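You operate a simulated robot arm through the tools that you are given. There is no shell and no other tool. Be economical: measure what you need, move in short steps, check, and stop when the job is done.

You are at the controls of a simulated robot arm. One attempt, no reset.

## Task
Turn off the two rings left on and both oven knobs, then move the blue saucepan on to the trivet.
Fine: the other pans stay.

The check looks at the end state, three seconds after you hand in, the way a careful person would. Anything else that was tipped, shoved, dropped, spilled or broken makes it a failure.

## Robot
A 7-joint arm with a two-finger parallel gripper, fixed in place. Base frame: the origin is at the foot of the arm, x ahead of it, y to its left, z up. Lengths are in mm, angles in rad, forces in N, time in s.
With the tool pointing down near the work surface it reaches from about 380 to 900 mm from the base axis. Its first joint turns from -2.496 to 2.496 rad. Payload 3 kg.
Tool frame: the origin (TCP) lies between the finger pads and is the grasp point; the fingertips stand 30 mm ahead of it; z points along the fingers, y is the line along which they close. The gripper opens to 94 mm. The fingers are 28 mm wide and 10 mm thick; the gripper's body (50 by 96 mm) begins 55 mm behind the TCP.
Orientation is told as [roll, pitch, yaw] about the base's x, y, z axes, in that order, counted from this pose: with the fingers straight down and closing along the base's y, the tool's x points along the base's -x, its y along +y and its z along -z.

## Interface
- The arm moves only by the tool drive_tool. Its arguments are lists of equal length, an entry for each row: "xyz": the shift along the base's x, y, z in mm, a list of three; "delta_rot": the turn, a rotation vector about the base's x, y, z in degrees, a list of three; "jaw": the closure, from 0 (fully open) to 1 (shut). In form: {"xyz": [[tx, ty, tz], ...], "delta_rot": [[rx, ry, rz], ...], "jaw": [jaw, ...]}. A call has 1 to 12 rows; each row is the pose to reach, as a shift and turn from the pose commanded when the call began. A row lasts 0.2 s, in which the tool goes at most 50 mm and 0.15 rad; a call with a longer step from one row to the next is refused whole, and so is a gripper value outside its range. Where a pose cannot be reached the arm comes as near as it can. A force on the tool above 40 N (or 10 N above the force at the start of the call, whichever is more), or a blocked arm, ends the call early, and 0.2 s more pass. Each finger travels about 72 mm/s and halts on what it meets, pressing with about 29 N; the grip force reading is that of the motor and also rises with nothing between the fingers. The clock runs only during rows and for 0.2 s after the last one: add rows that repeat a pose to give the fingers time. It gives the time, the measured TCP pose, the force on the tool (base axes), the opening and the grip force at its end, in the units of the frame above (readings bear some noise), with the torque about the TCP (base axes, N m) and any sound that the robot's microphone picked up.
- Cameras (640 x 400 px; columns grow to the right, rows downward): "scene" is fixed at [398.9, -499.5, 1324.6]; the picture's right is [0.98, -0.18, 0.00], its down [-0.03, -0.16, -0.99] and it looks along [0.18, 0.97, -0.16] (base axes); focal length 321 px, centre (320, 200). "wrist" rides on the gripper at [76, 14, -103] in the tool frame; the picture's right is [-0.18, 0.98, 0.00], its down [-0.75, -0.14, -0.64] and it looks along [-0.63, -0.12, 0.77] (tool axes); focal length 243 px, centre (320, 200). There is no depth. A picture from a camera that has moved, and an enlarged one, comes with that camera's place and axes in the base frame and with its lens.
- capture(camera): a new picture of that camera. It takes no simulated time.
- close_up(camera, box): a new picture of the part [left, top, right, bottom] of that camera's present view, enlarged. It takes no simulated time.
- sign_off(): hands the job in; it is judged then, once.

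Work in short steps. Places have to be worked out from the pictures, the camera data and where the tool is seen: move nearer, look again, correct. Check each grasp and each placing, and mend what went wrong. You have 120 turns and 64 pictures in all, those below and enlarged ones among them. Open the gripper and draw the arm clear of the work before you hand the job in, unless the task says otherwise; then end with one line.

The tools are called after "Emit:" by a JSON object that holds its "fn" and its "kwargs". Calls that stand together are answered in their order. drive_tool: Moves the arm, as the interface text tells. Its arguments: {"type":"object","properties":{"xyz":{"type":"array"},"delta_rot":{"type":"array"},"jaw":{"type":"array"}},"required":["xyz","delta_rot","jaw"]} The other tools are called the same way: capture (camera) takes a picture; close_up (camera, box) takes an enlarged picture of a part of a camera's view; sign_off () hands the job in.

At the start:

```text
time_s: 0.0
tool_pos: [459.4, 340.1, 1243.8]
tool_rot: [-0.001, 0.001, 0.0]
wrist_force: [-0.2, -0.4, 0.6]
ft_torque: [0.01, 0.01, 0.01]
grip_width: 94.1
gripper_force: 0.0
```

scene: 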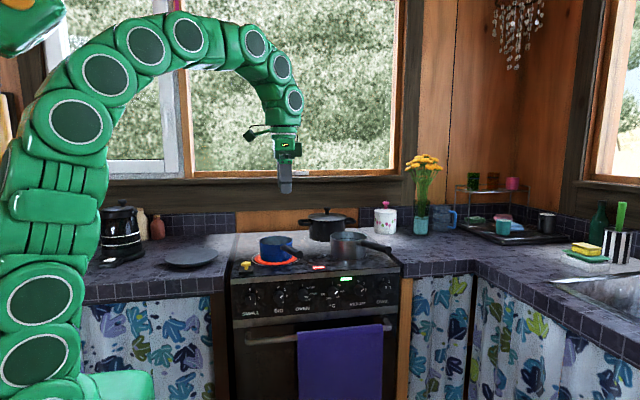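
wrist: 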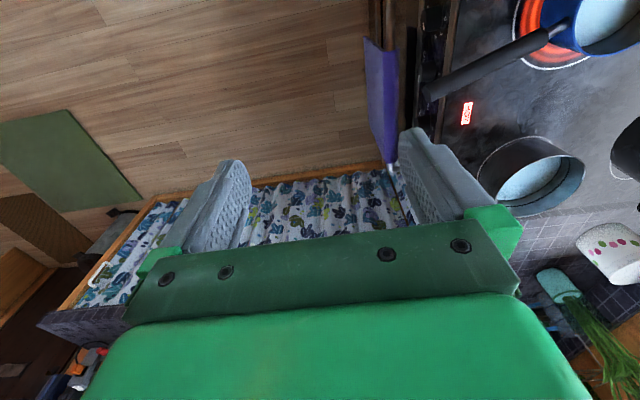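

I begin by enlarging the stove in the scene view to read the knobs, rings and trivet.

Emit:
{"fn": "close_up", "kwargs": {"camera": "scene", "box": [220, 255, 410, 374]}}

Emit:
{"fn": "close_up", "kwargs": {"camera": "scene", "box": [150, 195, 410, 320]}}

```text
3.36 times, centred on (315, 314) of scene
camera zoom: at [398.9, -499.5, 1324.6], right [0.98, -0.18, 0.0], down [-0.03, -0.16, -0.99], along [0.18, 0.97, -0.16], focal length 1080 px, centre (337, -185)
```

zoom: 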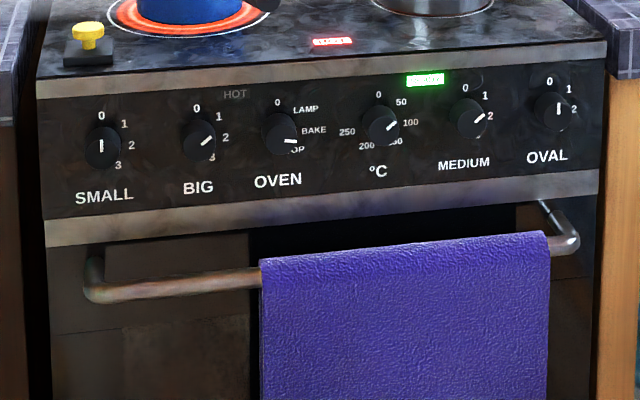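

```text
2.46 times, centred on (280, 258) of scene
camera zoom: at [398.9, -499.5, 1324.6], right [0.98, -0.18, 0.0], down [-0.03, -0.16, -0.99], along [0.18, 0.97, -0.16], focal length 791 px, centre (418, 58)
```

zoom: 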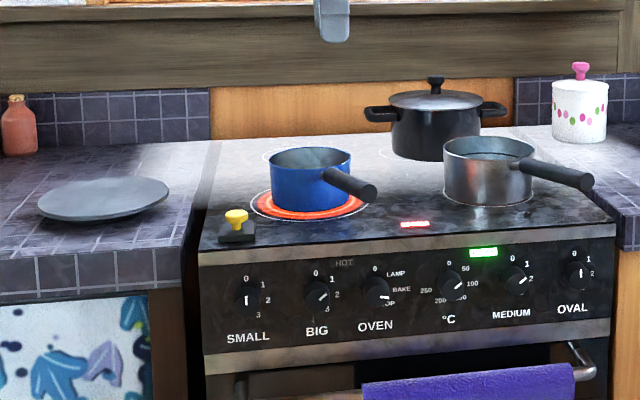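

Knobs BIG, OVEN, °C and MEDIUM are turned on, with SMALL and OVAL at 0. I judge the knobs to lie near z≈822, y≈540, at x≈352, 448, 535, 637, 731 and 829. Next I lower the tool in front of the stove while tilting it to point along +y.

Emit:
{"fn": "drive_tool", "kwargs": {"xyz": [[0, 0, -35], [0, 0, -70], [0, 0, -105], [0, 0, -140], [0, 0, -175], [0, 0, -210], [0, 0, -245], [0, 0, -280], [0, 0, -315], [0, 0, -350], [0, 0, -385]], "delta_rot": [[8.2, 0, 0], [16.4, 0, 0], [24.6, 0, 0], [32.8, 0, 0], [41, 0, 0], [49.2, 0, 0], [57.4, 0, 0], [65.6, 0, 0], [73.8, 0, 0], [82, 0, 0], [90, 0, 0]], "jaw": [0, 0, 0, 0, 0, 0, 0, 0, 0, 0, 0]}}

Emit:
{"fn": "capture", "kwargs": {"camera": "wrist"}}

Emit:
{"fn": "capture", "kwargs": {"camera": "scene"}}

```text
time_s: 2.4
tool_pos: [460.1, 339.4, 858.5]
tool_rot: [1.571, 0.0, 0.0]
wrist_force: [0.8, 0.6, 0.8]
ft_torque: [0.02, 0.02, -0.02]
grip_width: 94.2
gripper_force: 0.1
```

```text
59 pictures are left
camera wrist: at [385.0, 236.8, 872.6], right [0.18, 0.0, 0.98], down [0.75, -0.64, -0.14], along [0.63, 0.77, -0.12], focal length 243 px, centre (320, 200)
```

wrist: 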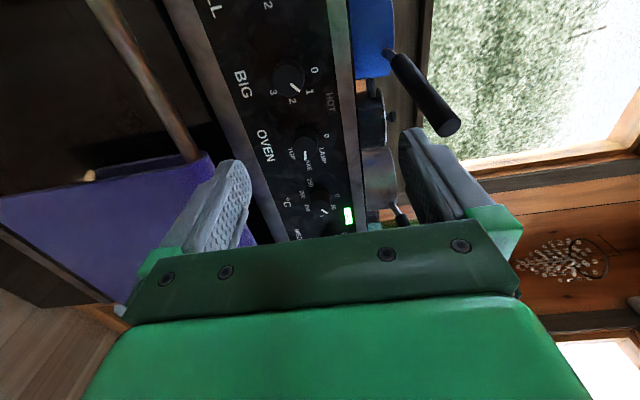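

```text
58 pictures are left
```

scene: 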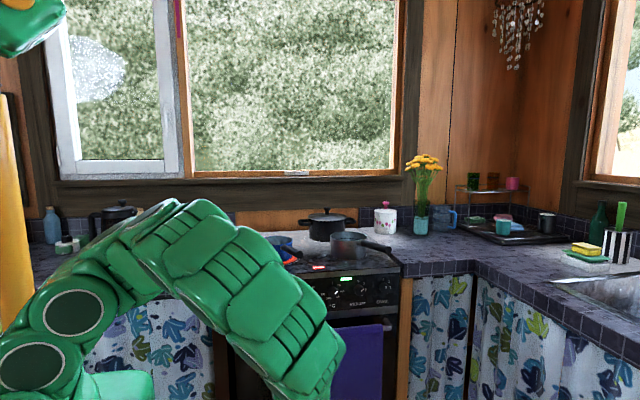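

The arm took the pose cleanly. I enlarge the wrist view to read the knob pointers.

Emit:
{"fn": "close_up", "kwargs": {"camera": "wrist", "box": [210, 0, 400, 240]}}

```text
1.67 times, centred on (305, 120) of wrist
camera zoom: at [385.0, 236.8, 872.6], right [0.18, 0.0, 0.98], down [0.75, -0.64, -0.14], along [0.63, 0.77, -0.12], focal length 404 px, centre (345, 333)
```

zoom: 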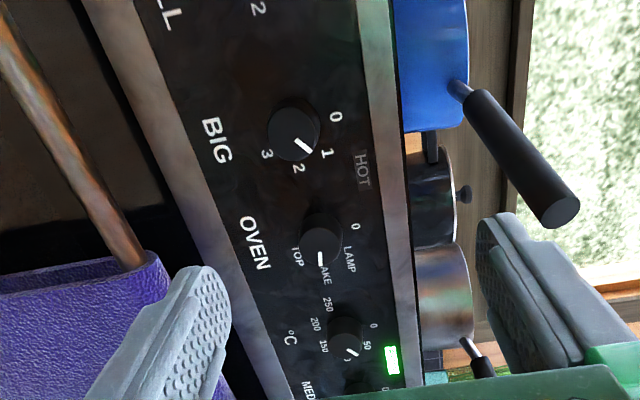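

Triangulating gives BIG's face at about (448, 537, 825), with the panel near y≈552. I roll the gripper 90° about y so the fingers close horizontally with the camera on top, narrow it a little and come in front of BIG.

Emit:
{"fn": "drive_tool", "kwargs": {"xyz": [[-1, 10, -3], [-2, 20, -6], [-3, 30, -9], [-4, 40, -12], [-5, 50, -15], [-6, 60, -18], [-7, 70, -21], [-8, 80, -24], [-9, 90, -27], [-10, 100, -30], [-12, 110, -33], [-12, 120, -33]], "delta_rot": [[0, 8.2, 0], [0, 16.4, 0], [0, 24.6, 0], [0, 32.8, 0], [0, 41, 0], [0, 49.2, 0], [0, 57.4, 0], [0, 65.6, 0], [0, 73.8, 0], [0, 82, 0], [0, 90, 0], [0, 90, 0]], "jaw": [0.3, 0.3, 0.3, 0.3, 0.3, 0.3, 0.3, 0.3, 0.3, 0.3, 0.3, 0.3]}}

Emit:
{"fn": "capture", "kwargs": {"camera": "wrist"}}

```text
time_s: 5.0
tool_pos: [446.8, 460.7, 827.4]
tool_rot: [-1.994, 1.568, 2.717]
wrist_force: [0.4, -0.7, -0.3]
ft_torque: [0.0, -0.01, 0.03]
grip_width: 66.0
gripper_force: 0.0
```

```text
56 pictures are left
camera wrist: at [462.4, 357.5, 902.2], right [0.98, 0.0, -0.19], down [-0.14, -0.64, -0.75], along [-0.12, 0.77, -0.63], focal length 243 px, centre (320, 200)
```

wrist: 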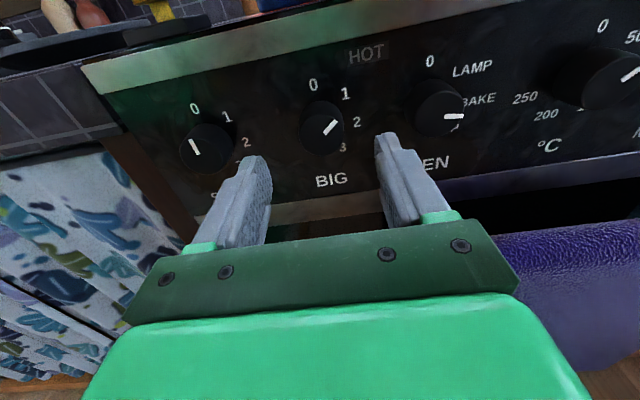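

The view confirms BIG's face near (451, 534, 825). I advance so the fingertips pass about 8–10 mm beyond the knob face, without closing yet.

Emit:
{"fn": "drive_tool", "kwargs": {"xyz": [[2, 15, -1], [4, 30, -2], [4, 45, -2], [4, 52, -2]], "delta_rot": [[0, 0, 0], [0, 0, 0], [0, 0, 0], [0, 0, 0]], "jaw": [0.3, 0.3, 0.3, 0.3]}}

Emit:
{"fn": "capture", "kwargs": {"camera": "wrist"}}

```text
time_s: 6.0
tool_pos: [450.7, 512.9, 823.6]
tool_rot: [-2.206, 1.57, 2.506]
wrist_force: [-0.1, -0.6, -0.7]
ft_torque: [-0.01, 0.0, -0.01]
grip_width: 66.0
gripper_force: 0.2
```

```text
55 pictures are left
camera wrist: at [466.5, 408.8, 900.3], right [0.98, 0.0, -0.18], down [-0.14, -0.64, -0.75], along [-0.12, 0.77, -0.63], focal length 243 px, centre (320, 200)
```

wrist: 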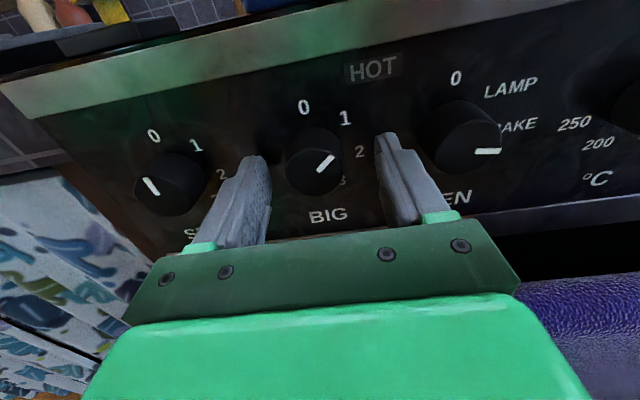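

The fingers straddle BIG. I go in 4 mm more and close.

Emit:
{"fn": "drive_tool", "kwargs": {"xyz": [[-1, 4, 0], [-1, 4, 0], [-1, 4, 0], [-1, 4, 0]], "delta_rot": [[0, 0, 0], [0, 0, 0], [0, 0, 0], [0, 0, 0]], "jaw": [0.3, 0.7, 1.0, 1.0]}}

Emit:
{"fn": "capture", "kwargs": {"camera": "wrist"}}

```text
time_s: 7.0
tool_pos: [447.7, 517.0, 823.6]
tool_rot: [2.912, 1.571, 1.347]
wrist_force: [-8.6, -14.9, 2.9]
ft_torque: [0.06, -0.06, 0.27]
grip_width: 35.2
gripper_force: 45.6
stopped in row 4: the force on the tool passed its limit at 41 N (the readings are from after the stop); the commanded pose is now the measured one
```

```text
54 pictures are left
camera wrist: at [463.7, 413.0, 900.3], right [0.98, 0.01, -0.18], down [-0.14, -0.64, -0.75], along [-0.12, 0.77, -0.63], focal length 243 px, centre (320, 200)
```

wrist: 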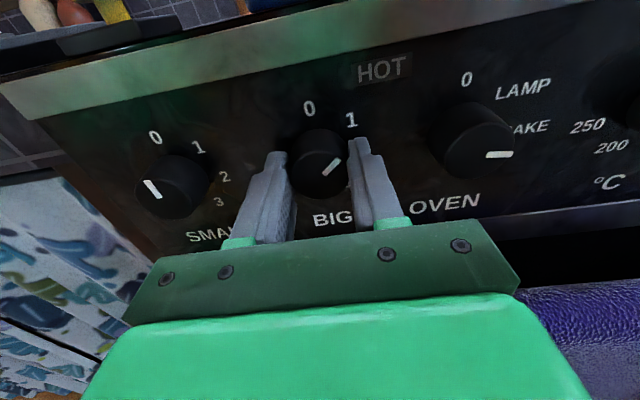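

BIG is gripped at 35 mm. I turn it anticlockwise 24° (negative about y) and watch the pointer.

Emit:
{"fn": "drive_tool", "kwargs": {"xyz": [[0, 0, 0], [0, 0, 0], [0, 0, 0], [0, 0, 0]], "delta_rot": [[0, -6, 0], [0, -12, 0], [0, -18, 0], [0, -24, 0]], "jaw": [1, 1, 1, 1]}}

Emit:
{"fn": "capture", "kwargs": {"camera": "wrist"}}

```text
time_s: 8.0
tool_pos: [448.4, 516.4, 824.2]
tool_rot: [1.569, 1.15, 0.001]
wrist_force: [0.6, 2.1, 7.4]
ft_torque: [0.18, 0.01, -0.03]
grip_width: 35.3
gripper_force: 45.2
```

```text
53 pictures are left
camera wrist: at [431.4, 413.0, 899.7], right [0.97, 0.0, 0.23], down [0.18, -0.64, -0.74], along [0.15, 0.77, -0.63], focal length 243 px, centre (320, 200)
```

wrist: 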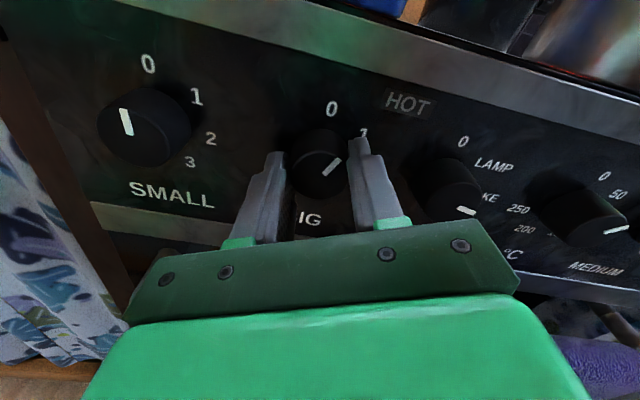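

The knob turned with the fingers; back-projecting the pointer leaves about 26° to go. I turn that much further.

Emit:
{"fn": "drive_tool", "kwargs": {"xyz": [[0, 0, 0], [0, 0, 0], [0, 0, 0], [0, 0, 0], [0, 0, 0]], "delta_rot": [[0, -6, 0], [0, -12, 0], [0, -18, 0], [0, -24, 0], [0, -26, 0]], "jaw": [1, 1, 1, 1, 1]}}

Emit:
{"fn": "close_up", "kwargs": {"camera": "wrist", "box": [80, 0, 560, 300]}}

```text
time_s: 9.2
tool_pos: [448.4, 516.3, 824.3]
tool_rot: [1.567, 0.696, 0.0]
wrist_force: [7.0, 8.9, 20.2]
ft_torque: [0.56, 0.01, -0.31]
grip_width: 35.3
gripper_force: 45.5
```

```text
1.33 times, centred on (320, 150) of wrist
camera zoom: at [400.3, 412.9, 884.5], right [0.77, 0.0, 0.64], down [0.49, -0.64, -0.59], along [0.41, 0.77, -0.5], focal length 324 px, centre (320, 267)
```

zoom: 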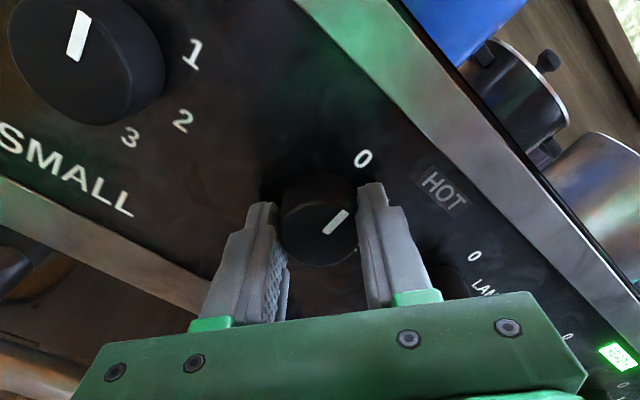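

The pointer now back-projects to within about 2° of straight up. I open the fingers and back off to verify.

Emit:
{"fn": "drive_tool", "kwargs": {"xyz": [[0, 0, 0], [0, 0, 0], [0, -15, 0], [0, -35, 0], [0, -55, 0]], "delta_rot": [[0, 0, 0], [0, 0, 0], [0, 0, 0], [0, 8, 0], [0, 16, 0]], "jaw": [0.6, 0.3, 0.3, 0.3, 0.3]}}

Emit:
{"fn": "capture", "kwargs": {"camera": "wrist"}}

```text
time_s: 10.3
tool_pos: [448.2, 459.8, 824.0]
tool_rot: [1.567, 0.98, 0.003]
wrist_force: [0.0, -0.4, -0.2]
ft_torque: [0.04, 0.0, -0.02]
grip_width: 66.0
gripper_force: 0.0
```

```text
51 pictures are left
camera wrist: at [418.5, 357.8, 895.4], right [0.92, 0.0, 0.4], down [0.31, -0.64, -0.7], along [0.25, 0.77, -0.59], focal length 243 px, centre (320, 200)
```

wrist: 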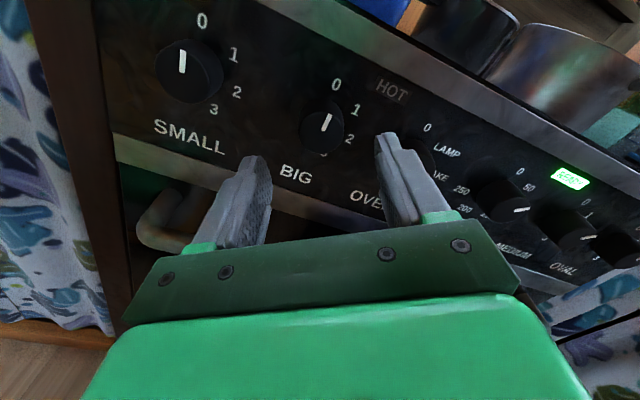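

It looks close to 0; I enlarge it for precision, along with the scene view for a second opinion.

Emit:
{"fn": "close_up", "kwargs": {"camera": "wrist", "box": [140, 0, 380, 160]}}

```text
2.50 times, centred on (260, 80) of wrist
camera zoom: at [418.5, 357.8, 895.4], right [0.92, 0.0, 0.4], down [0.31, -0.64, -0.7], along [0.25, 0.77, -0.59], focal length 606 px, centre (470, 500)
```

zoom: 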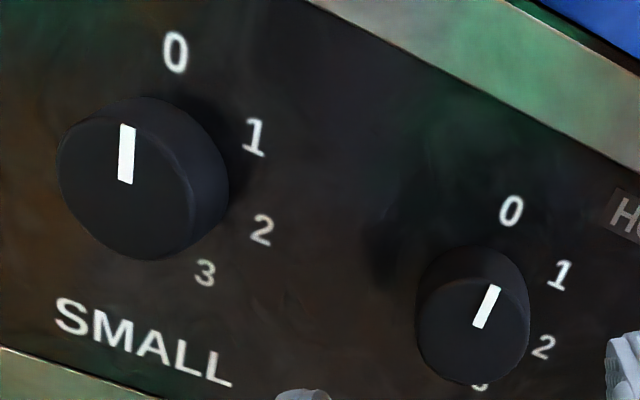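

Emit:
{"fn": "close_up", "kwargs": {"camera": "scene", "box": [220, 220, 410, 340]}}

```text
3.33 times, centred on (315, 280) of scene
camera zoom: at [398.9, -499.5, 1324.6], right [0.98, -0.18, 0.0], down [-0.03, -0.16, -0.99], along [0.18, 0.97, -0.16], focal length 1071 px, centre (337, -67)
```

zoom: 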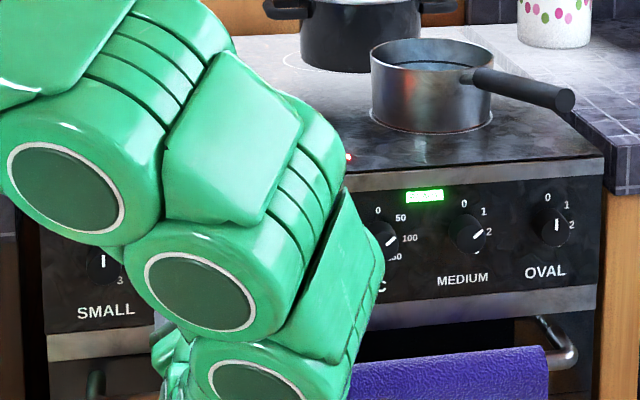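

SMALL's arc shows that 0 is straight up and BIG is essentially there. Next is OVEN, at about x≈533: I shift along and roll to a start angle that leaves room for about a 95° anticlockwise turn.

Emit:
{"fn": "drive_tool", "kwargs": {"xyz": [[15, 0, 0], [30, 0, 0], [45, 0, 0], [60, 0, -1], [75, 0, -1], [86, 0, -2]], "delta_rot": [[0, 8, 0], [0, 16, 0], [0, 24, 0], [0, 32, 0], [0, 40, 0], [0, 44, 0]], "jaw": [0.3, 0.3, 0.3, 0.3, 0.3, 0.3]}}

Emit:
{"fn": "capture", "kwargs": {"camera": "wrist"}}

```text
time_s: 11.8
tool_pos: [534.1, 461.3, 820.6]
tool_rot: [-1.573, 1.391, -3.137]
wrist_force: [0.2, 0.6, 0.2]
ft_torque: [0.0, 0.02, -0.01]
grip_width: 65.8
gripper_force: 0.1
```

```text
48 pictures are left
camera wrist: at [562.6, 358.0, 893.4], right [0.94, 0.0, -0.35], down [-0.27, -0.64, -0.72], along [-0.23, 0.77, -0.6], focal length 243 px, centre (320, 200)
```

wrist: 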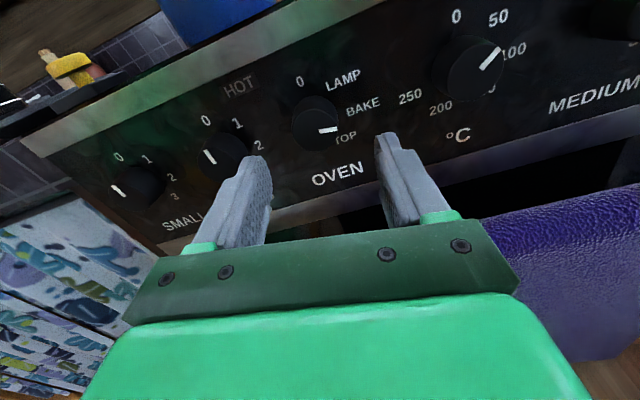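

OVEN's centre back-projects to (534, 534, 823), with its pointer at about 104°. I advance straddling it and grip.

Emit:
{"fn": "drive_tool", "kwargs": {"xyz": [[0, 20, 1], [0, 40, 2], [0, 55, 3], [0, 55, 3], [0, 55, 3], [0, 55, 3]], "delta_rot": [[0, 0, 0], [0, 0, 0], [0, 0, 0], [0, 0, 0], [0, 0, 0], [0, 0, 0]], "jaw": [0.3, 0.3, 0.3, 0.3, 0.6, 0.63]}}

Emit:
{"fn": "capture", "kwargs": {"camera": "wrist"}}

```text
time_s: 13.2
tool_pos: [533.3, 517.5, 825.4]
tool_rot: [-1.575, 1.396, -3.141]
wrist_force: [-9.5, -2.0, 1.7]
ft_torque: [0.06, -0.01, 0.3]
grip_width: 39.6
gripper_force: 3.5
```

```text
47 pictures are left
camera wrist: at [561.7, 413.5, 897.0], right [0.94, 0.01, -0.35], down [-0.27, -0.64, -0.72], along [-0.23, 0.77, -0.6], focal length 243 px, centre (320, 200)
```

wrist: 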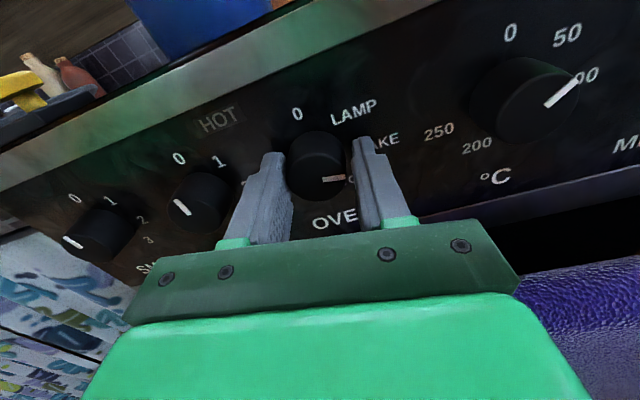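

The left finger touches first, so the centre is about 2 mm further to −x. I shift and close fully.

Emit:
{"fn": "drive_tool", "kwargs": {"xyz": [[-2, 0, -1], [-2, 0, -1], [-2, 0, -1]], "delta_rot": [[0, 0, 0], [0, 0, 0], [0, 0, 0]], "jaw": [0.63, 1.0, 1.0]}}

Emit:
{"fn": "drive_tool", "kwargs": {"xyz": [[0, 0, 0], [0, 0, 0], [0, 0, 0], [0, 0, 0], [0, 0, 0], [0, 0, 0], [0, 0, 0], [0, 0, 0]], "delta_rot": [[0, -7, 0], [0, -14, 0], [0, -21, 0], [0, -28, 0], [0, -35, 0], [0, -42, 0], [0, -49, 0], [0, -56, 0]], "jaw": [1, 1, 1, 1, 1, 1, 1, 1]}}

Emit:
{"fn": "capture", "kwargs": {"camera": "wrist"}}

```text
time_s: 13.9
tool_pos: [530.6, 516.1, 824.3]
tool_rot: [-1.578, 1.395, 3.14]
wrist_force: [-18.2, -5.8, 6.5]
ft_torque: [0.21, 0.02, 0.53]
grip_width: 35.3
gripper_force: 44.6
```

```text
time_s: 15.8
tool_pos: [532.0, 517.3, 824.7]
tool_rot: [1.57, 0.765, 0.002]
wrist_force: [-36.2, -15.2, 1.8]
ft_torque: [0.14, 0.02, 1.12]
grip_width: 35.2
gripper_force: 44.7
```

```text
46 pictures are left
camera wrist: at [488.1, 413.3, 887.7], right [0.81, 0.01, 0.58], down [0.45, -0.64, -0.62], along [0.37, 0.77, -0.52], focal length 243 px, centre (320, 200)
```

wrist: 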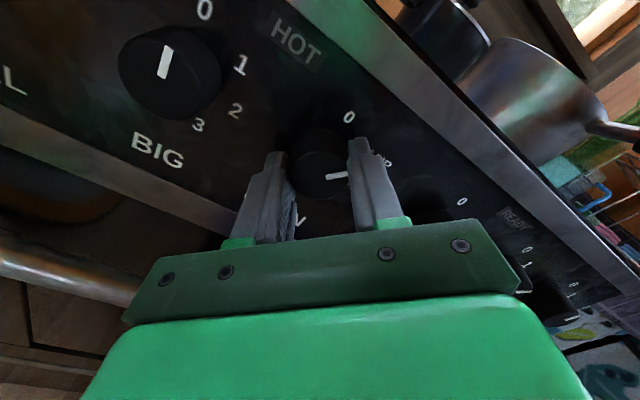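

Turned 56° so far; there is a side load of −36 N in x, so I shift −2 mm as I turn the remaining 48°.

Emit:
{"fn": "drive_tool", "kwargs": {"xyz": [[-1, 0, 0], [-2, 0, 0], [-2, 0, 0], [-2, 0, 0], [-2, 0, 0], [-2, 0, 0], [-2, 0, 0]], "delta_rot": [[0, -7, 0], [0, -14, 0], [0, -21, 0], [0, -28, 0], [0, -35, 0], [0, -42, 0], [0, -48, 0]], "jaw": [1, 1, 1, 1, 1, 1, 1]}}

Emit:
{"fn": "capture", "kwargs": {"camera": "wrist"}}

```text
time_s: 17.4
tool_pos: [530.6, 515.4, 825.3]
tool_rot: [1.57, -0.071, -0.003]
wrist_force: [16.1, 6.0, 24.6]
ft_torque: [0.76, 1.22, -0.42]
grip_width: 35.2
gripper_force: 44.6
```

```text
45 pictures are left
camera wrist: at [455.0, 412.8, 834.0], right [0.11, 0.0, 0.99], down [0.76, -0.64, -0.09], along [0.64, 0.76, -0.07], focal length 243 px, centre (320, 200)
```

wrist: 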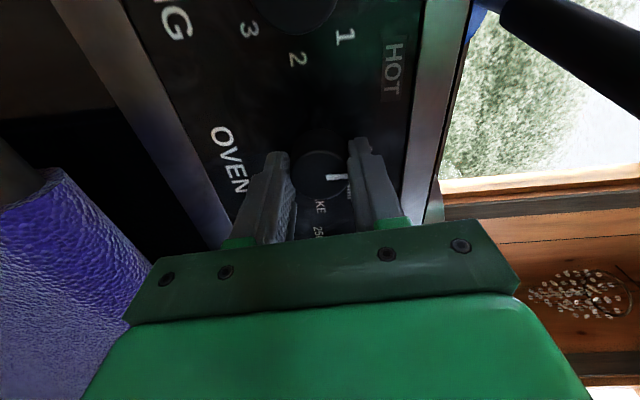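

A turning resistance of 1.2 N·m suggests OVEN has met its stop at 0. I release, back off and look.

Emit:
{"fn": "drive_tool", "kwargs": {"xyz": [[0, 0, 0], [0, 0, 0], [0, -15, 0], [0, -35, 0], [0, -55, 0], [0, -55, 0], [0, -55, 0], [0, -55, 0], [0, -55, 0]], "delta_rot": [[0, 0, 0], [0, 0, 0], [0, 0, 0], [0, 8, 0], [0, 16, 0], [0, 24, 0], [0, 32, 0], [0, 40, 0], [0, 48, 0]], "jaw": [0.6, 0.3, 0.3, 0.3, 0.3, 0.3, 0.3, 0.3, 0.3]}}

Emit:
{"fn": "close_up", "kwargs": {"camera": "wrist", "box": [120, 0, 520, 250]}}

```text
time_s: 19.4
tool_pos: [530.9, 462.6, 824.7]
tool_rot: [1.568, 0.769, 0.001]
wrist_force: [-0.6, -1.0, 0.2]
ft_torque: [-0.01, -0.01, 0.01]
grip_width: 66.1
gripper_force: 0.0
```

```text
1.60 times, centred on (320, 125) of wrist
camera zoom: at [486.7, 358.1, 887.7], right [0.82, 0.0, 0.58], down [0.44, -0.64, -0.62], along [0.37, 0.77, -0.53], focal length 388 px, centre (320, 320)
```

zoom: 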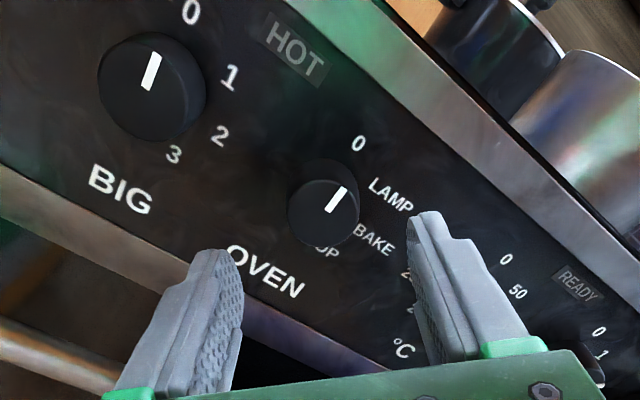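

OVEN and BIG both point at 0, and READY has gone out. Next is °C at about x≈636, its pointer at about 55°.

Emit:
{"fn": "drive_tool", "kwargs": {"xyz": [[20, 0, 0], [40, 0, 0], [60, 0, 0], [80, 0, 0], [105, 0, 0]], "delta_rot": [[0, 8, 0], [0, 16, 0], [0, 24, 0], [0, 32, 0], [0, 36, 0]], "jaw": [0.3, 0.3, 0.3, 0.3, 0.3]}}

Emit:
{"fn": "capture", "kwargs": {"camera": "wrist"}}

```text
time_s: 20.6
tool_pos: [636.0, 460.8, 823.9]
tool_rot: [1.564, 1.4, -0.002]
wrist_force: [0.3, -0.2, 0.3]
ft_torque: [0.03, -0.01, 0.0]
grip_width: 65.8
gripper_force: 0.0
```

```text
43 pictures are left
camera wrist: at [637.9, 358.5, 900.9], right [1.0, 0.0, -0.01], down [-0.01, -0.64, -0.77], along [-0.01, 0.77, -0.64], focal length 243 px, centre (320, 200)
```

wrist: 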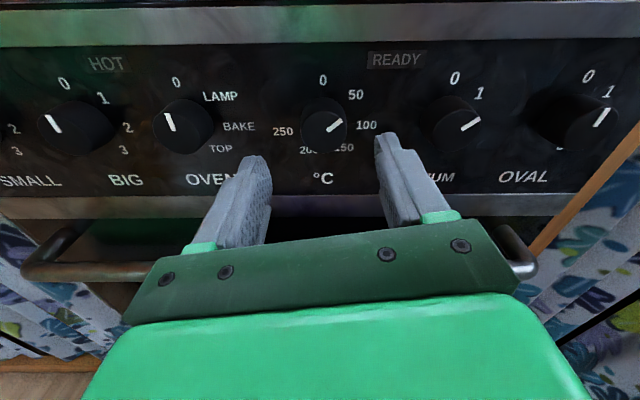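

°C sits centred between the fingers. I advance and grip it.

Emit:
{"fn": "drive_tool", "kwargs": {"xyz": [[0, 20, 0], [0, 40, 0], [0, 55, 0], [0, 55, 0], [0, 55, 0], [0, 55, 0]], "delta_rot": [[0, 0, 0], [0, 0, 0], [0, 0, 0], [0, 0, 0], [0, 0, 0], [0, 0, 0]], "jaw": [0.3, 0.3, 0.3, 0.3, 0.6, 0.65]}}

```text
time_s: 21.9
tool_pos: [636.5, 517.4, 824.3]
tool_rot: [1.571, 1.396, 0.005]
wrist_force: [11.2, 9.4, 3.7]
ft_torque: [0.07, 0.03, -0.17]
grip_width: 39.6
gripper_force: 6.4
```

The side force is now +x, so the centre is about 2 mm further right. I shift and close.

Emit:
{"fn": "drive_tool", "kwargs": {"xyz": [[2, 0, 0], [2, 0, 0], [2, 0, 0]], "delta_rot": [[0, 0, 0], [0, 0, 0], [0, 0, 0]], "jaw": [0.65, 1.0, 1.0]}}

Emit:
{"fn": "drive_tool", "kwargs": {"xyz": [[0, 0, 0], [0, 0, 0], [0, 0, 0], [0, 0, 0], [0, 0, 0], [0, 0, 0], [0, 0, 0], [0, 0, 0]], "delta_rot": [[0, -7, 0], [0, -14, 0], [0, -21, 0], [0, -28, 0], [0, -35, 0], [0, -42, 0], [0, -49, 0], [0, -54, 0]], "jaw": [1, 1, 1, 1, 1, 1, 1, 1]}}

Emit:
{"fn": "close_up", "kwargs": {"camera": "wrist", "box": [80, 0, 560, 300]}}

```text
time_s: 22.8
tool_pos: [638.0, 516.7, 823.5]
tool_rot: [1.569, 1.397, 0.002]
wrist_force: [18.9, 13.8, 3.6]
ft_torque: [0.06, 0.01, -0.5]
grip_width: 34.9
gripper_force: 44.8
```

```text
time_s: 23.6
tool_pos: [637.6, 517.0, 825.2]
tool_rot: [1.567, 0.998, -0.001]
wrist_force: [6.1, 7.3, -7.6]
ft_torque: [-0.19, 0.03, -0.35]
grip_width: 34.7
gripper_force: 44.7
stopped in row 4: the force on the tool passed its limit at 42 N (the readings are from after the stop); the commanded pose is now the measured one
```

```text
1.33 times, centred on (320, 150) of wrist
camera zoom: at [610.1, 413.5, 896.2], right [0.93, 0.0, 0.38], down [0.29, -0.64, -0.71], along [0.24, 0.77, -0.6], focal length 324 px, centre (320, 267)
```

zoom: 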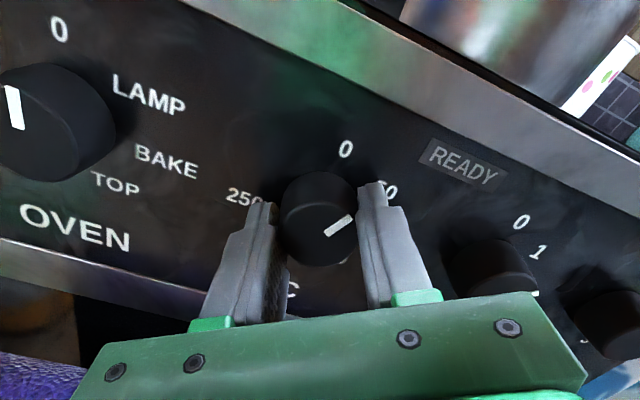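

It turned about 23° before the side load stopped it; about 28° remain. I ease +1 mm in x and continue.

Emit:
{"fn": "drive_tool", "kwargs": {"xyz": [[1, 0, 0], [1, 0, 0], [1, 0, 0], [1, 0, 0], [1, 0, 0], [1, 0, 0]], "delta_rot": [[0, -5, 0], [0, -10, 0], [0, -15, 0], [0, -20, 0], [0, -25, 0], [0, -29, 0]], "jaw": [1, 1, 1, 1, 1, 1]}}

Emit:
{"fn": "close_up", "kwargs": {"camera": "wrist", "box": [80, 0, 560, 300]}}

```text
time_s: 25.1
tool_pos: [638.9, 517.0, 825.5]
tool_rot: [1.567, 0.491, -0.001]
wrist_force: [-19.6, -16.6, -3.5]
ft_torque: [-0.06, 1.41, 0.55]
grip_width: 35.1
gripper_force: 45.0
```

```text
1.33 times, centred on (320, 150) of wrist
camera zoom: at [579.6, 413.5, 873.2], right [0.63, 0.0, 0.78], down [0.6, -0.64, -0.48], along [0.5, 0.77, -0.4], focal length 324 px, centre (320, 267)
```

zoom: 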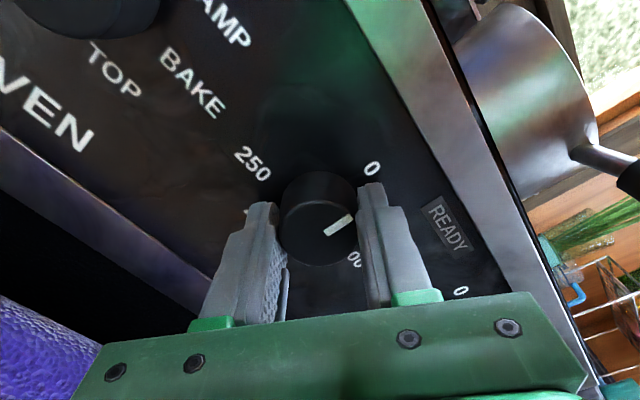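

°C meets its stop with the pointer at 0. I release, back off, and move across to MEDIUM at about x≈731.

Emit:
{"fn": "drive_tool", "kwargs": {"xyz": [[0, 0, 0], [0, 0, 0], [0, -15, 0], [0, -35, 0], [0, -56, 0], [15, -56, 0], [30, -56, 0], [50, -56, 0], [70, -56, 0], [92, -56, 0]], "delta_rot": [[0, 0, 0], [0, 0, 0], [0, 0, 0], [0, 8, 0], [0, 16, 0], [0, 24, 0], [0, 32, 0], [0, 40, 0], [0, 48, 0], [0, 56, 0]], "jaw": [0.6, 0.3, 0.3, 0.3, 0.3, 0.3, 0.3, 0.3, 0.3, 0.3]}}

Emit:
{"fn": "close_up", "kwargs": {"camera": "wrist", "box": [0, 0, 640, 240]}}

```text
time_s: 27.2
tool_pos: [730.0, 460.6, 823.3]
tool_rot: [1.561, 1.472, -0.006]
wrist_force: [0.9, -0.1, 0.0]
ft_torque: [0.03, -0.02, 0.0]
grip_width: 65.9
gripper_force: 0.0
```

```text
1.00 times, centred on (320, 120) of wrist (not enlarged: the box is as wide or as high as the picture)
camera zoom: at [738.8, 357.8, 901.1], right [1.0, 0.0, -0.09], down [-0.06, -0.64, -0.76], along [-0.06, 0.77, -0.64], focal length 243 px, centre (320, 280)
```

zoom: 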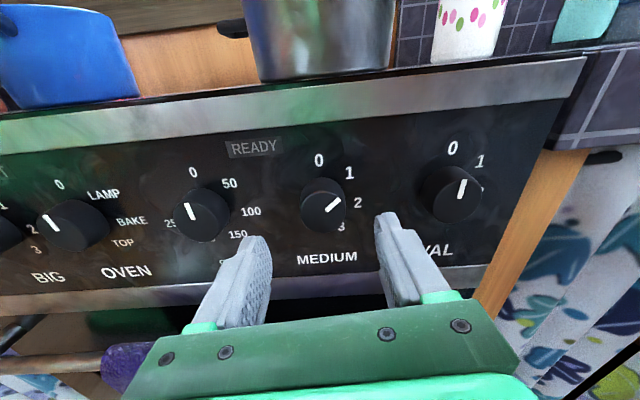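

MEDIUM is centred near x≈731–733, its pointer at about 51°. I advance and close lightly to feel its centre.

Emit:
{"fn": "drive_tool", "kwargs": {"xyz": [[1, 20, 1], [1, 40, 1], [1, 56, 1], [1, 56, 1], [1, 56, 1], [1, 56, 1]], "delta_rot": [[0, 0, 0], [0, 0, 0], [0, 0, 0], [0, 0, 0], [0, 0, 0], [0, 0, 0]], "jaw": [0.3, 0.3, 0.3, 0.3, 0.6, 0.65]}}

```text
time_s: 28.6
tool_pos: [733.1, 517.2, 826.8]
tool_rot: [1.569, 1.467, 0.0]
wrist_force: [8.2, 5.3, -1.4]
ft_torque: [0.0, 0.0, -0.35]
grip_width: 34.8
gripper_force: 44.3
```

It is gripped at 34.8 mm with little side load. I turn −51° with a 1 mm ease.

Emit:
{"fn": "drive_tool", "kwargs": {"xyz": [[1, 0, -1], [1, 0, -1], [1, 0, -1], [1, 0, -1], [1, 0, -1], [1, 0, -1], [1, 0, -1], [1, 0, -1], [1, 0, -1]], "delta_rot": [[0, 0, 0], [0, -7, 0], [0, -14, 0], [0, -21, 0], [0, -28, 0], [0, -35, 0], [0, -42, 0], [0, -49, 0], [0, -52, 0]], "jaw": [1, 1, 1, 1, 1, 1, 1, 1, 1]}}

Emit:
{"fn": "close_up", "kwargs": {"camera": "wrist", "box": [80, 0, 560, 300]}}

```text
time_s: 30.3
tool_pos: [731.6, 516.7, 826.8]
tool_rot: [1.574, 0.76, 0.008]
wrist_force: [-8.8, -9.0, 5.5]
ft_torque: [0.6, 0.01, 0.14]
grip_width: 35.0
gripper_force: 44.4
stopped in row 8: the force on the tool passed its limit at 41 N (the readings are from after the stop); the commanded pose is now the measured one
```

```text
1.33 times, centred on (320, 150) of wrist
camera zoom: at [688.0, 413.7, 888.3], right [0.81, 0.0, 0.59], down [0.45, -0.64, -0.62], along [0.37, 0.77, -0.52], focal length 324 px, centre (320, 267)
```

zoom: 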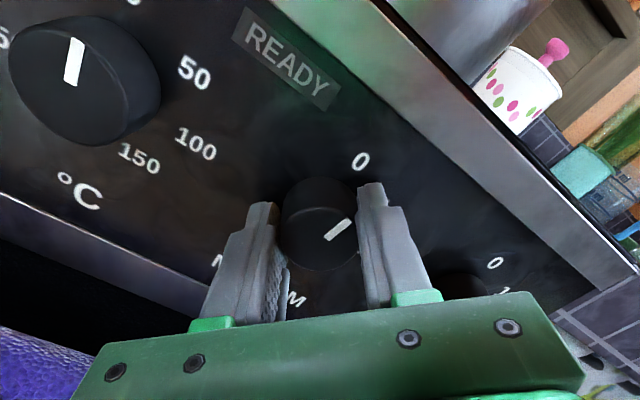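

About 7° remain; I turn on to the stop.

Emit:
{"fn": "drive_tool", "kwargs": {"xyz": [[-1, 0, 0], [-1, 0, 0], [-1, 0, 0]], "delta_rot": [[0, -3, 0], [0, -6, 0], [0, -9, 0]], "jaw": [1, 1, 1]}}

Emit:
{"fn": "drive_tool", "kwargs": {"xyz": [[0, 0, 0], [0, 0, 0], [0, -15, 0], [0, -35, 0], [0, -60, 0], [0, -85, 0]], "delta_rot": [[0, 0, 0], [0, 0, 0], [0, 0, 0], [0, 8, 0], [0, 16, 0], [0, 24, 0]], "jaw": [0.6, 0.3, 0.3, 0.3, 0.3, 0.3]}}

Emit:
{"fn": "close_up", "kwargs": {"camera": "wrist", "box": [0, 0, 640, 240]}}

```text
time_s: 31.1
tool_pos: [731.9, 516.4, 826.4]
tool_rot: [1.571, 0.601, 0.003]
wrist_force: [6.1, -0.1, 5.7]
ft_torque: [0.3, -0.02, -0.07]
grip_width: 34.9
gripper_force: 45.1
```

```text
time_s: 32.5
tool_pos: [729.6, 433.4, 826.1]
tool_rot: [1.573, 1.019, 0.007]
wrist_force: [-0.7, 0.2, 0.0]
ft_torque: [0.03, 0.03, 0.02]
grip_width: 65.7
gripper_force: 0.0
```

```text
1.00 times, centred on (320, 120) of wrist (not enlarged: the box is as wide or as high as the picture)
camera zoom: at [704.4, 329.4, 898.0], right [0.93, 0.0, 0.36], down [0.28, -0.64, -0.72], along [0.23, 0.77, -0.6], focal length 243 px, centre (320, 280)
```

zoom: 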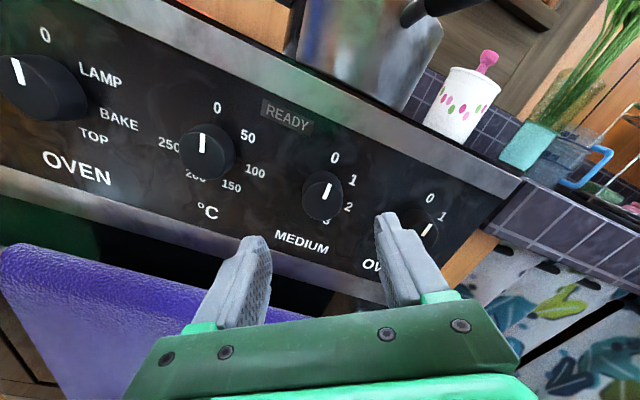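

All four knobs appear to point at 0. I withdraw upward and unroll, so that I can inspect them from the scene camera and then plan for the saucepan.

Emit:
{"fn": "drive_tool", "kwargs": {"xyz": [[-30, -15, 0], [-60, -30, 0], [-90, -45, 0], [-120, -60, 0], [-150, -75, 0], [-180, -90, 20], [-210, -90, 40], [-240, -90, 60]], "delta_rot": [[0, -8, 0], [0, -16, 0], [0, -24, 0], [0, -32, 0], [0, -40, 0], [0, -48, 0], [0, -56, 0], [0, -58.4, 0]], "jaw": [0, 0, 0, 0, 0, 0, 0, 0]}}

Emit:
{"fn": "drive_tool", "kwargs": {"xyz": [[0, 0, 30], [0, 0, 60], [0, 0, 90], [0, 0, 120], [0, 0, 150], [0, 0, 180], [0, 0, 210], [0, 0, 240], [0, 0, 270], [0, 0, 300], [0, 0, 330]], "delta_rot": [[-8.2, 0, 0], [-16.4, 0, 0], [-24.6, 0, 0], [-32.8, 0, 0], [-41, 0, 0], [-49.2, 0, 0], [-57.4, 0, 0], [-65.6, 0, 0], [-73.8, 0, 0], [-82, 0, 0], [-90, 0, 0]], "jaw": [0, 0, 0, 0, 0, 0, 0, 0, 0, 0, 0]}}

Emit:
{"fn": "close_up", "kwargs": {"camera": "scene", "box": [220, 255, 410, 374]}}

Emit:
{"fn": "close_up", "kwargs": {"camera": "scene", "box": [150, 195, 410, 320]}}

Emit:
{"fn": "capture", "kwargs": {"camera": "wrist"}}

```text
time_s: 34.3
tool_pos: [493.1, 342.6, 884.7]
tool_rot: [1.569, -0.001, 0.003]
wrist_force: [0.4, -0.8, 0.6]
ft_torque: [-0.01, -0.03, 0.0]
grip_width: 94.0
gripper_force: 0.0
```

```text
time_s: 36.7
tool_pos: [490.9, 342.3, 1215.4]
tool_rot: [-0.008, 0.003, -0.001]
wrist_force: [-0.4, 0.2, 0.6]
ft_torque: [0.02, 0.0, 0.0]
grip_width: 94.1
gripper_force: 0.0
```

```text
3.36 times, centred on (315, 314) of scene
camera zoom: at [398.9, -499.5, 1324.6], right [0.98, -0.18, 0.0], down [-0.03, -0.16, -0.99], along [0.18, 0.97, -0.16], focal length 1080 px, centre (337, -185)
```

zoom: 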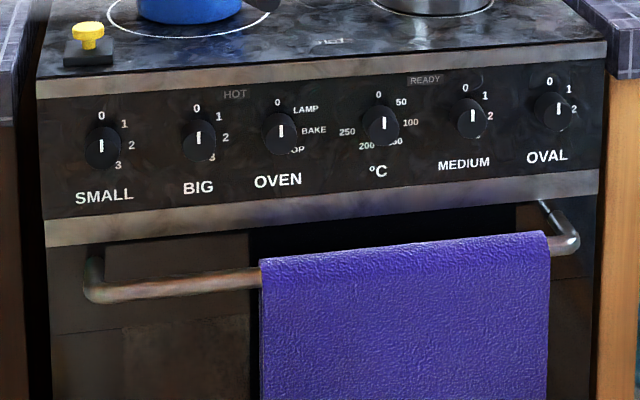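

```text
2.46 times, centred on (280, 258) of scene
camera zoom: at [398.9, -499.5, 1324.6], right [0.98, -0.18, 0.0], down [-0.03, -0.16, -0.99], along [0.18, 0.97, -0.16], focal length 791 px, centre (418, 58)
```

zoom: 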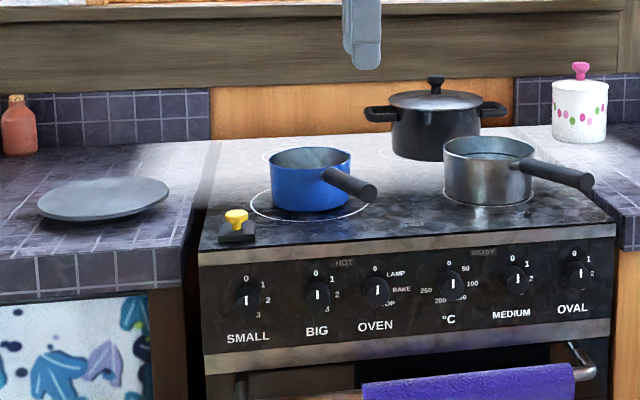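

```text
35 pictures are left
camera wrist: at [416.4, 356.3, 1318.2], right [0.18, 0.98, -0.01], down [0.76, -0.14, 0.64], along [0.63, -0.12, -0.77], focal length 243 px, centre (320, 200)
```

wrist: 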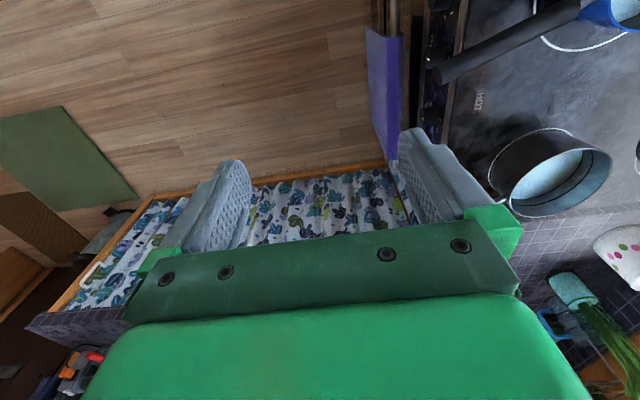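

All knobs are at 0 and the rings are dark. Now the saucepan: its handle tip triangulates to about (515, 482, 987), rising from the pan near (455, 770). I yaw the tool about 100° so that the camera looks along +y and the fingers close across the handle.

Emit:
{"fn": "drive_tool", "kwargs": {"xyz": [[0, 0, 0], [0, 5, 0], [0, 10, 0], [0, 15, 0], [0, 20, 0], [0, 30, 0], [0, 40, 0], [0, 50, 0], [0, 60, 0], [0, 70, 0], [0, 80, 0], [0, 90, 0]], "delta_rot": [[0, 0, 8.4], [0, 0, 16.8], [0, 0, 25.2], [0, 0, 33.6], [0, 0, 42], [0, 0, 50.4], [0, 0, 58.8], [0, 0, 67.2], [0, 0, 75.6], [0, 0, 84], [0, 0, 92.4], [0, 0, 100.8]], "jaw": [0, 0, 0, 0, 0, 0, 0, 0, 0, 0, 0, 0]}}

Emit:
{"fn": "capture", "kwargs": {"camera": "wrist"}}

```text
time_s: 39.3
tool_pos: [490.2, 431.8, 1215.7]
tool_rot: [-0.003, 0.003, 1.759]
wrist_force: [-0.8, 0.7, 0.4]
ft_torque: [-0.01, 0.02, 0.01]
grip_width: 94.1
gripper_force: 0.1
```

```text
34 pictures are left
camera wrist: at [492.0, 354.8, 1317.3], right [-1.0, 0.0, 0.0], down [-0.01, 0.77, 0.64], along [0.0, 0.64, -0.77], focal length 243 px, centre (320, 200)
```

wrist: 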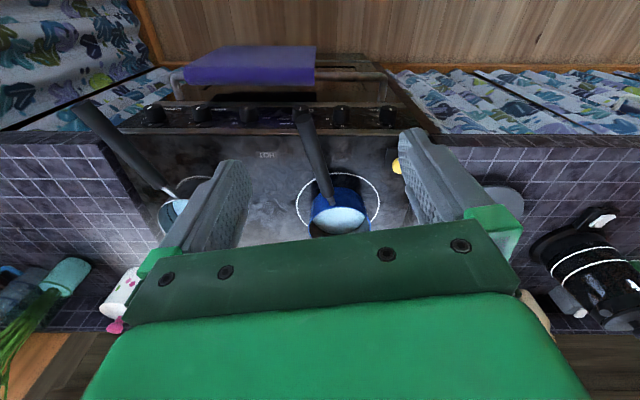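

The view works, though upside down. I enlarge the pan and the disc on the left counter.

Emit:
{"fn": "close_up", "kwargs": {"camera": "wrist", "box": [250, 90, 420, 240]}}

Emit:
{"fn": "close_up", "kwargs": {"camera": "scene", "box": [150, 215, 310, 305]}}

```text
2.67 times, centred on (335, 165) of wrist
camera zoom: at [492.0, 354.8, 1317.3], right [-1.0, 0.0, 0.0], down [-0.01, 0.77, 0.64], along [0.0, 0.64, -0.77], focal length 647 px, centre (280, 293)
```

zoom: 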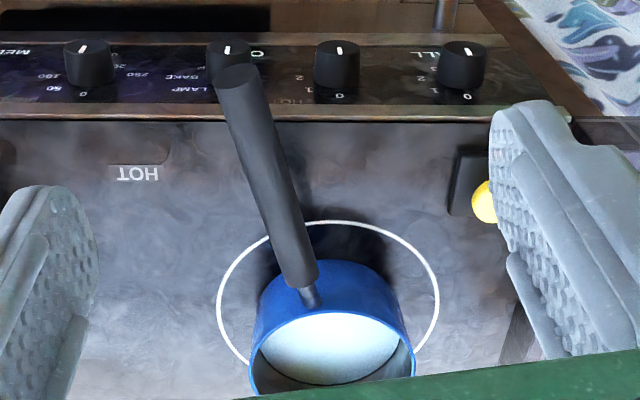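

```text
4.00 times, centred on (230, 260) of scene
camera zoom: at [398.9, -499.5, 1324.6], right [0.98, -0.18, 0.0], down [-0.03, -0.16, -0.99], along [0.18, 0.97, -0.16], focal length 1285 px, centre (680, -40)
```

zoom: 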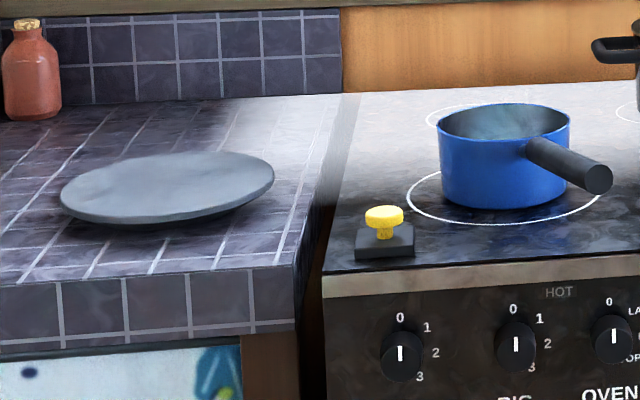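

The pan may hold liquid, so it must be kept level. I check the left and right counters for any other trivet candidate.

Emit:
{"fn": "close_up", "kwargs": {"camera": "scene", "box": [30, 190, 230, 315]}}

Emit:
{"fn": "close_up", "kwargs": {"camera": "scene", "box": [370, 150, 640, 320]}}

```text
3.20 times, centred on (130, 252) of scene
camera zoom: at [398.9, -499.5, 1324.6], right [0.98, -0.18, 0.0], down [-0.03, -0.16, -0.99], along [0.18, 0.97, -0.16], focal length 1028 px, centre (928, 32)
```

zoom: 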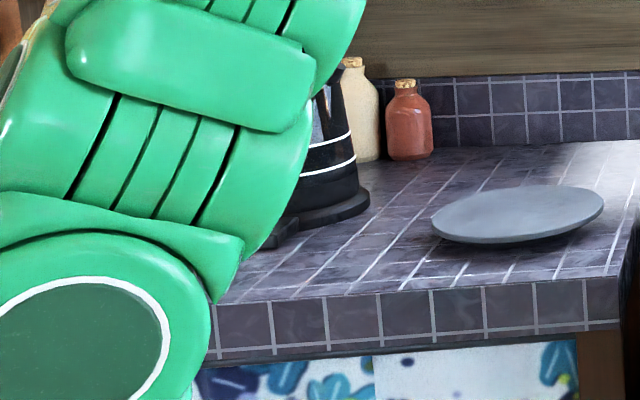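

```text
2.35 times, centred on (505, 235) of scene
camera zoom: at [398.9, -499.5, 1324.6], right [0.98, -0.18, 0.0], down [-0.03, -0.16, -0.99], along [0.18, 0.97, -0.16], focal length 756 px, centre (-115, 118)
```

zoom: 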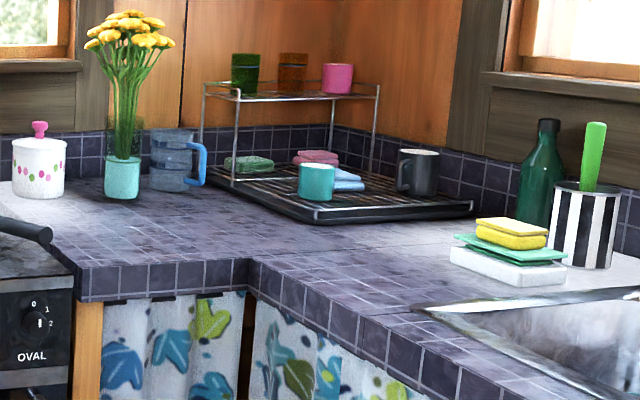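

The grey disc is the only trivet candidate. The handle's black grip runs from (516, 483, 985) to (476, 637, 966), with the pan centre near (454, 730), rim z≈960 and hob z≈892. I come above the grip near the pan end, aligning the yaw.

Emit:
{"fn": "drive_tool", "kwargs": {"xyz": [[-2, 40, -20], [-4, 80, -50], [-6, 120, -80], [-8, 155, -105], [-9, 180, -130], [-9, 188, -155]], "delta_rot": [[0, 0, 1], [0, 0, 2], [0, 0, 3], [0, 0, 4], [0, 0, 4], [0, 0, 4]], "jaw": [0, 0, 0, 0, 0, 0]}}

Emit:
{"fn": "capture", "kwargs": {"camera": "wrist"}}

Emit:
{"fn": "close_up", "kwargs": {"camera": "scene", "box": [190, 170, 410, 300]}}

```text
time_s: 40.7
tool_pos: [481.5, 621.3, 1060.0]
tool_rot: [-0.001, 0.005, 1.828]
wrist_force: [0.3, -0.4, 0.5]
ft_torque: [0.0, 0.01, -0.06]
grip_width: 94.0
gripper_force: 0.1
```

```text
29 pictures are left
camera wrist: at [488.4, 543.4, 1162.3], right [-1.0, -0.07, 0.0], down [-0.06, 0.77, 0.64], along [-0.04, 0.64, -0.77], focal length 243 px, centre (320, 200)
```

wrist: 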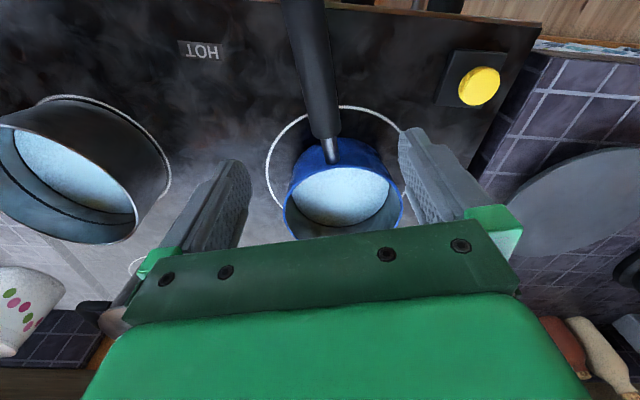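

```text
2.91 times, centred on (300, 235) of scene
camera zoom: at [398.9, -499.5, 1324.6], right [0.98, -0.18, 0.0], down [-0.03, -0.16, -0.99], along [0.18, 0.97, -0.16], focal length 935 px, centre (378, 98)
```

zoom: 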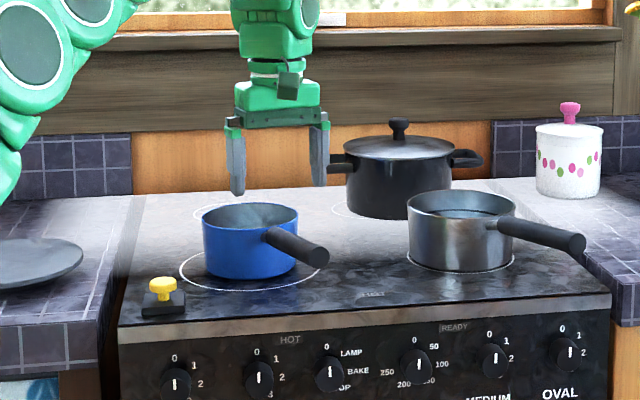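

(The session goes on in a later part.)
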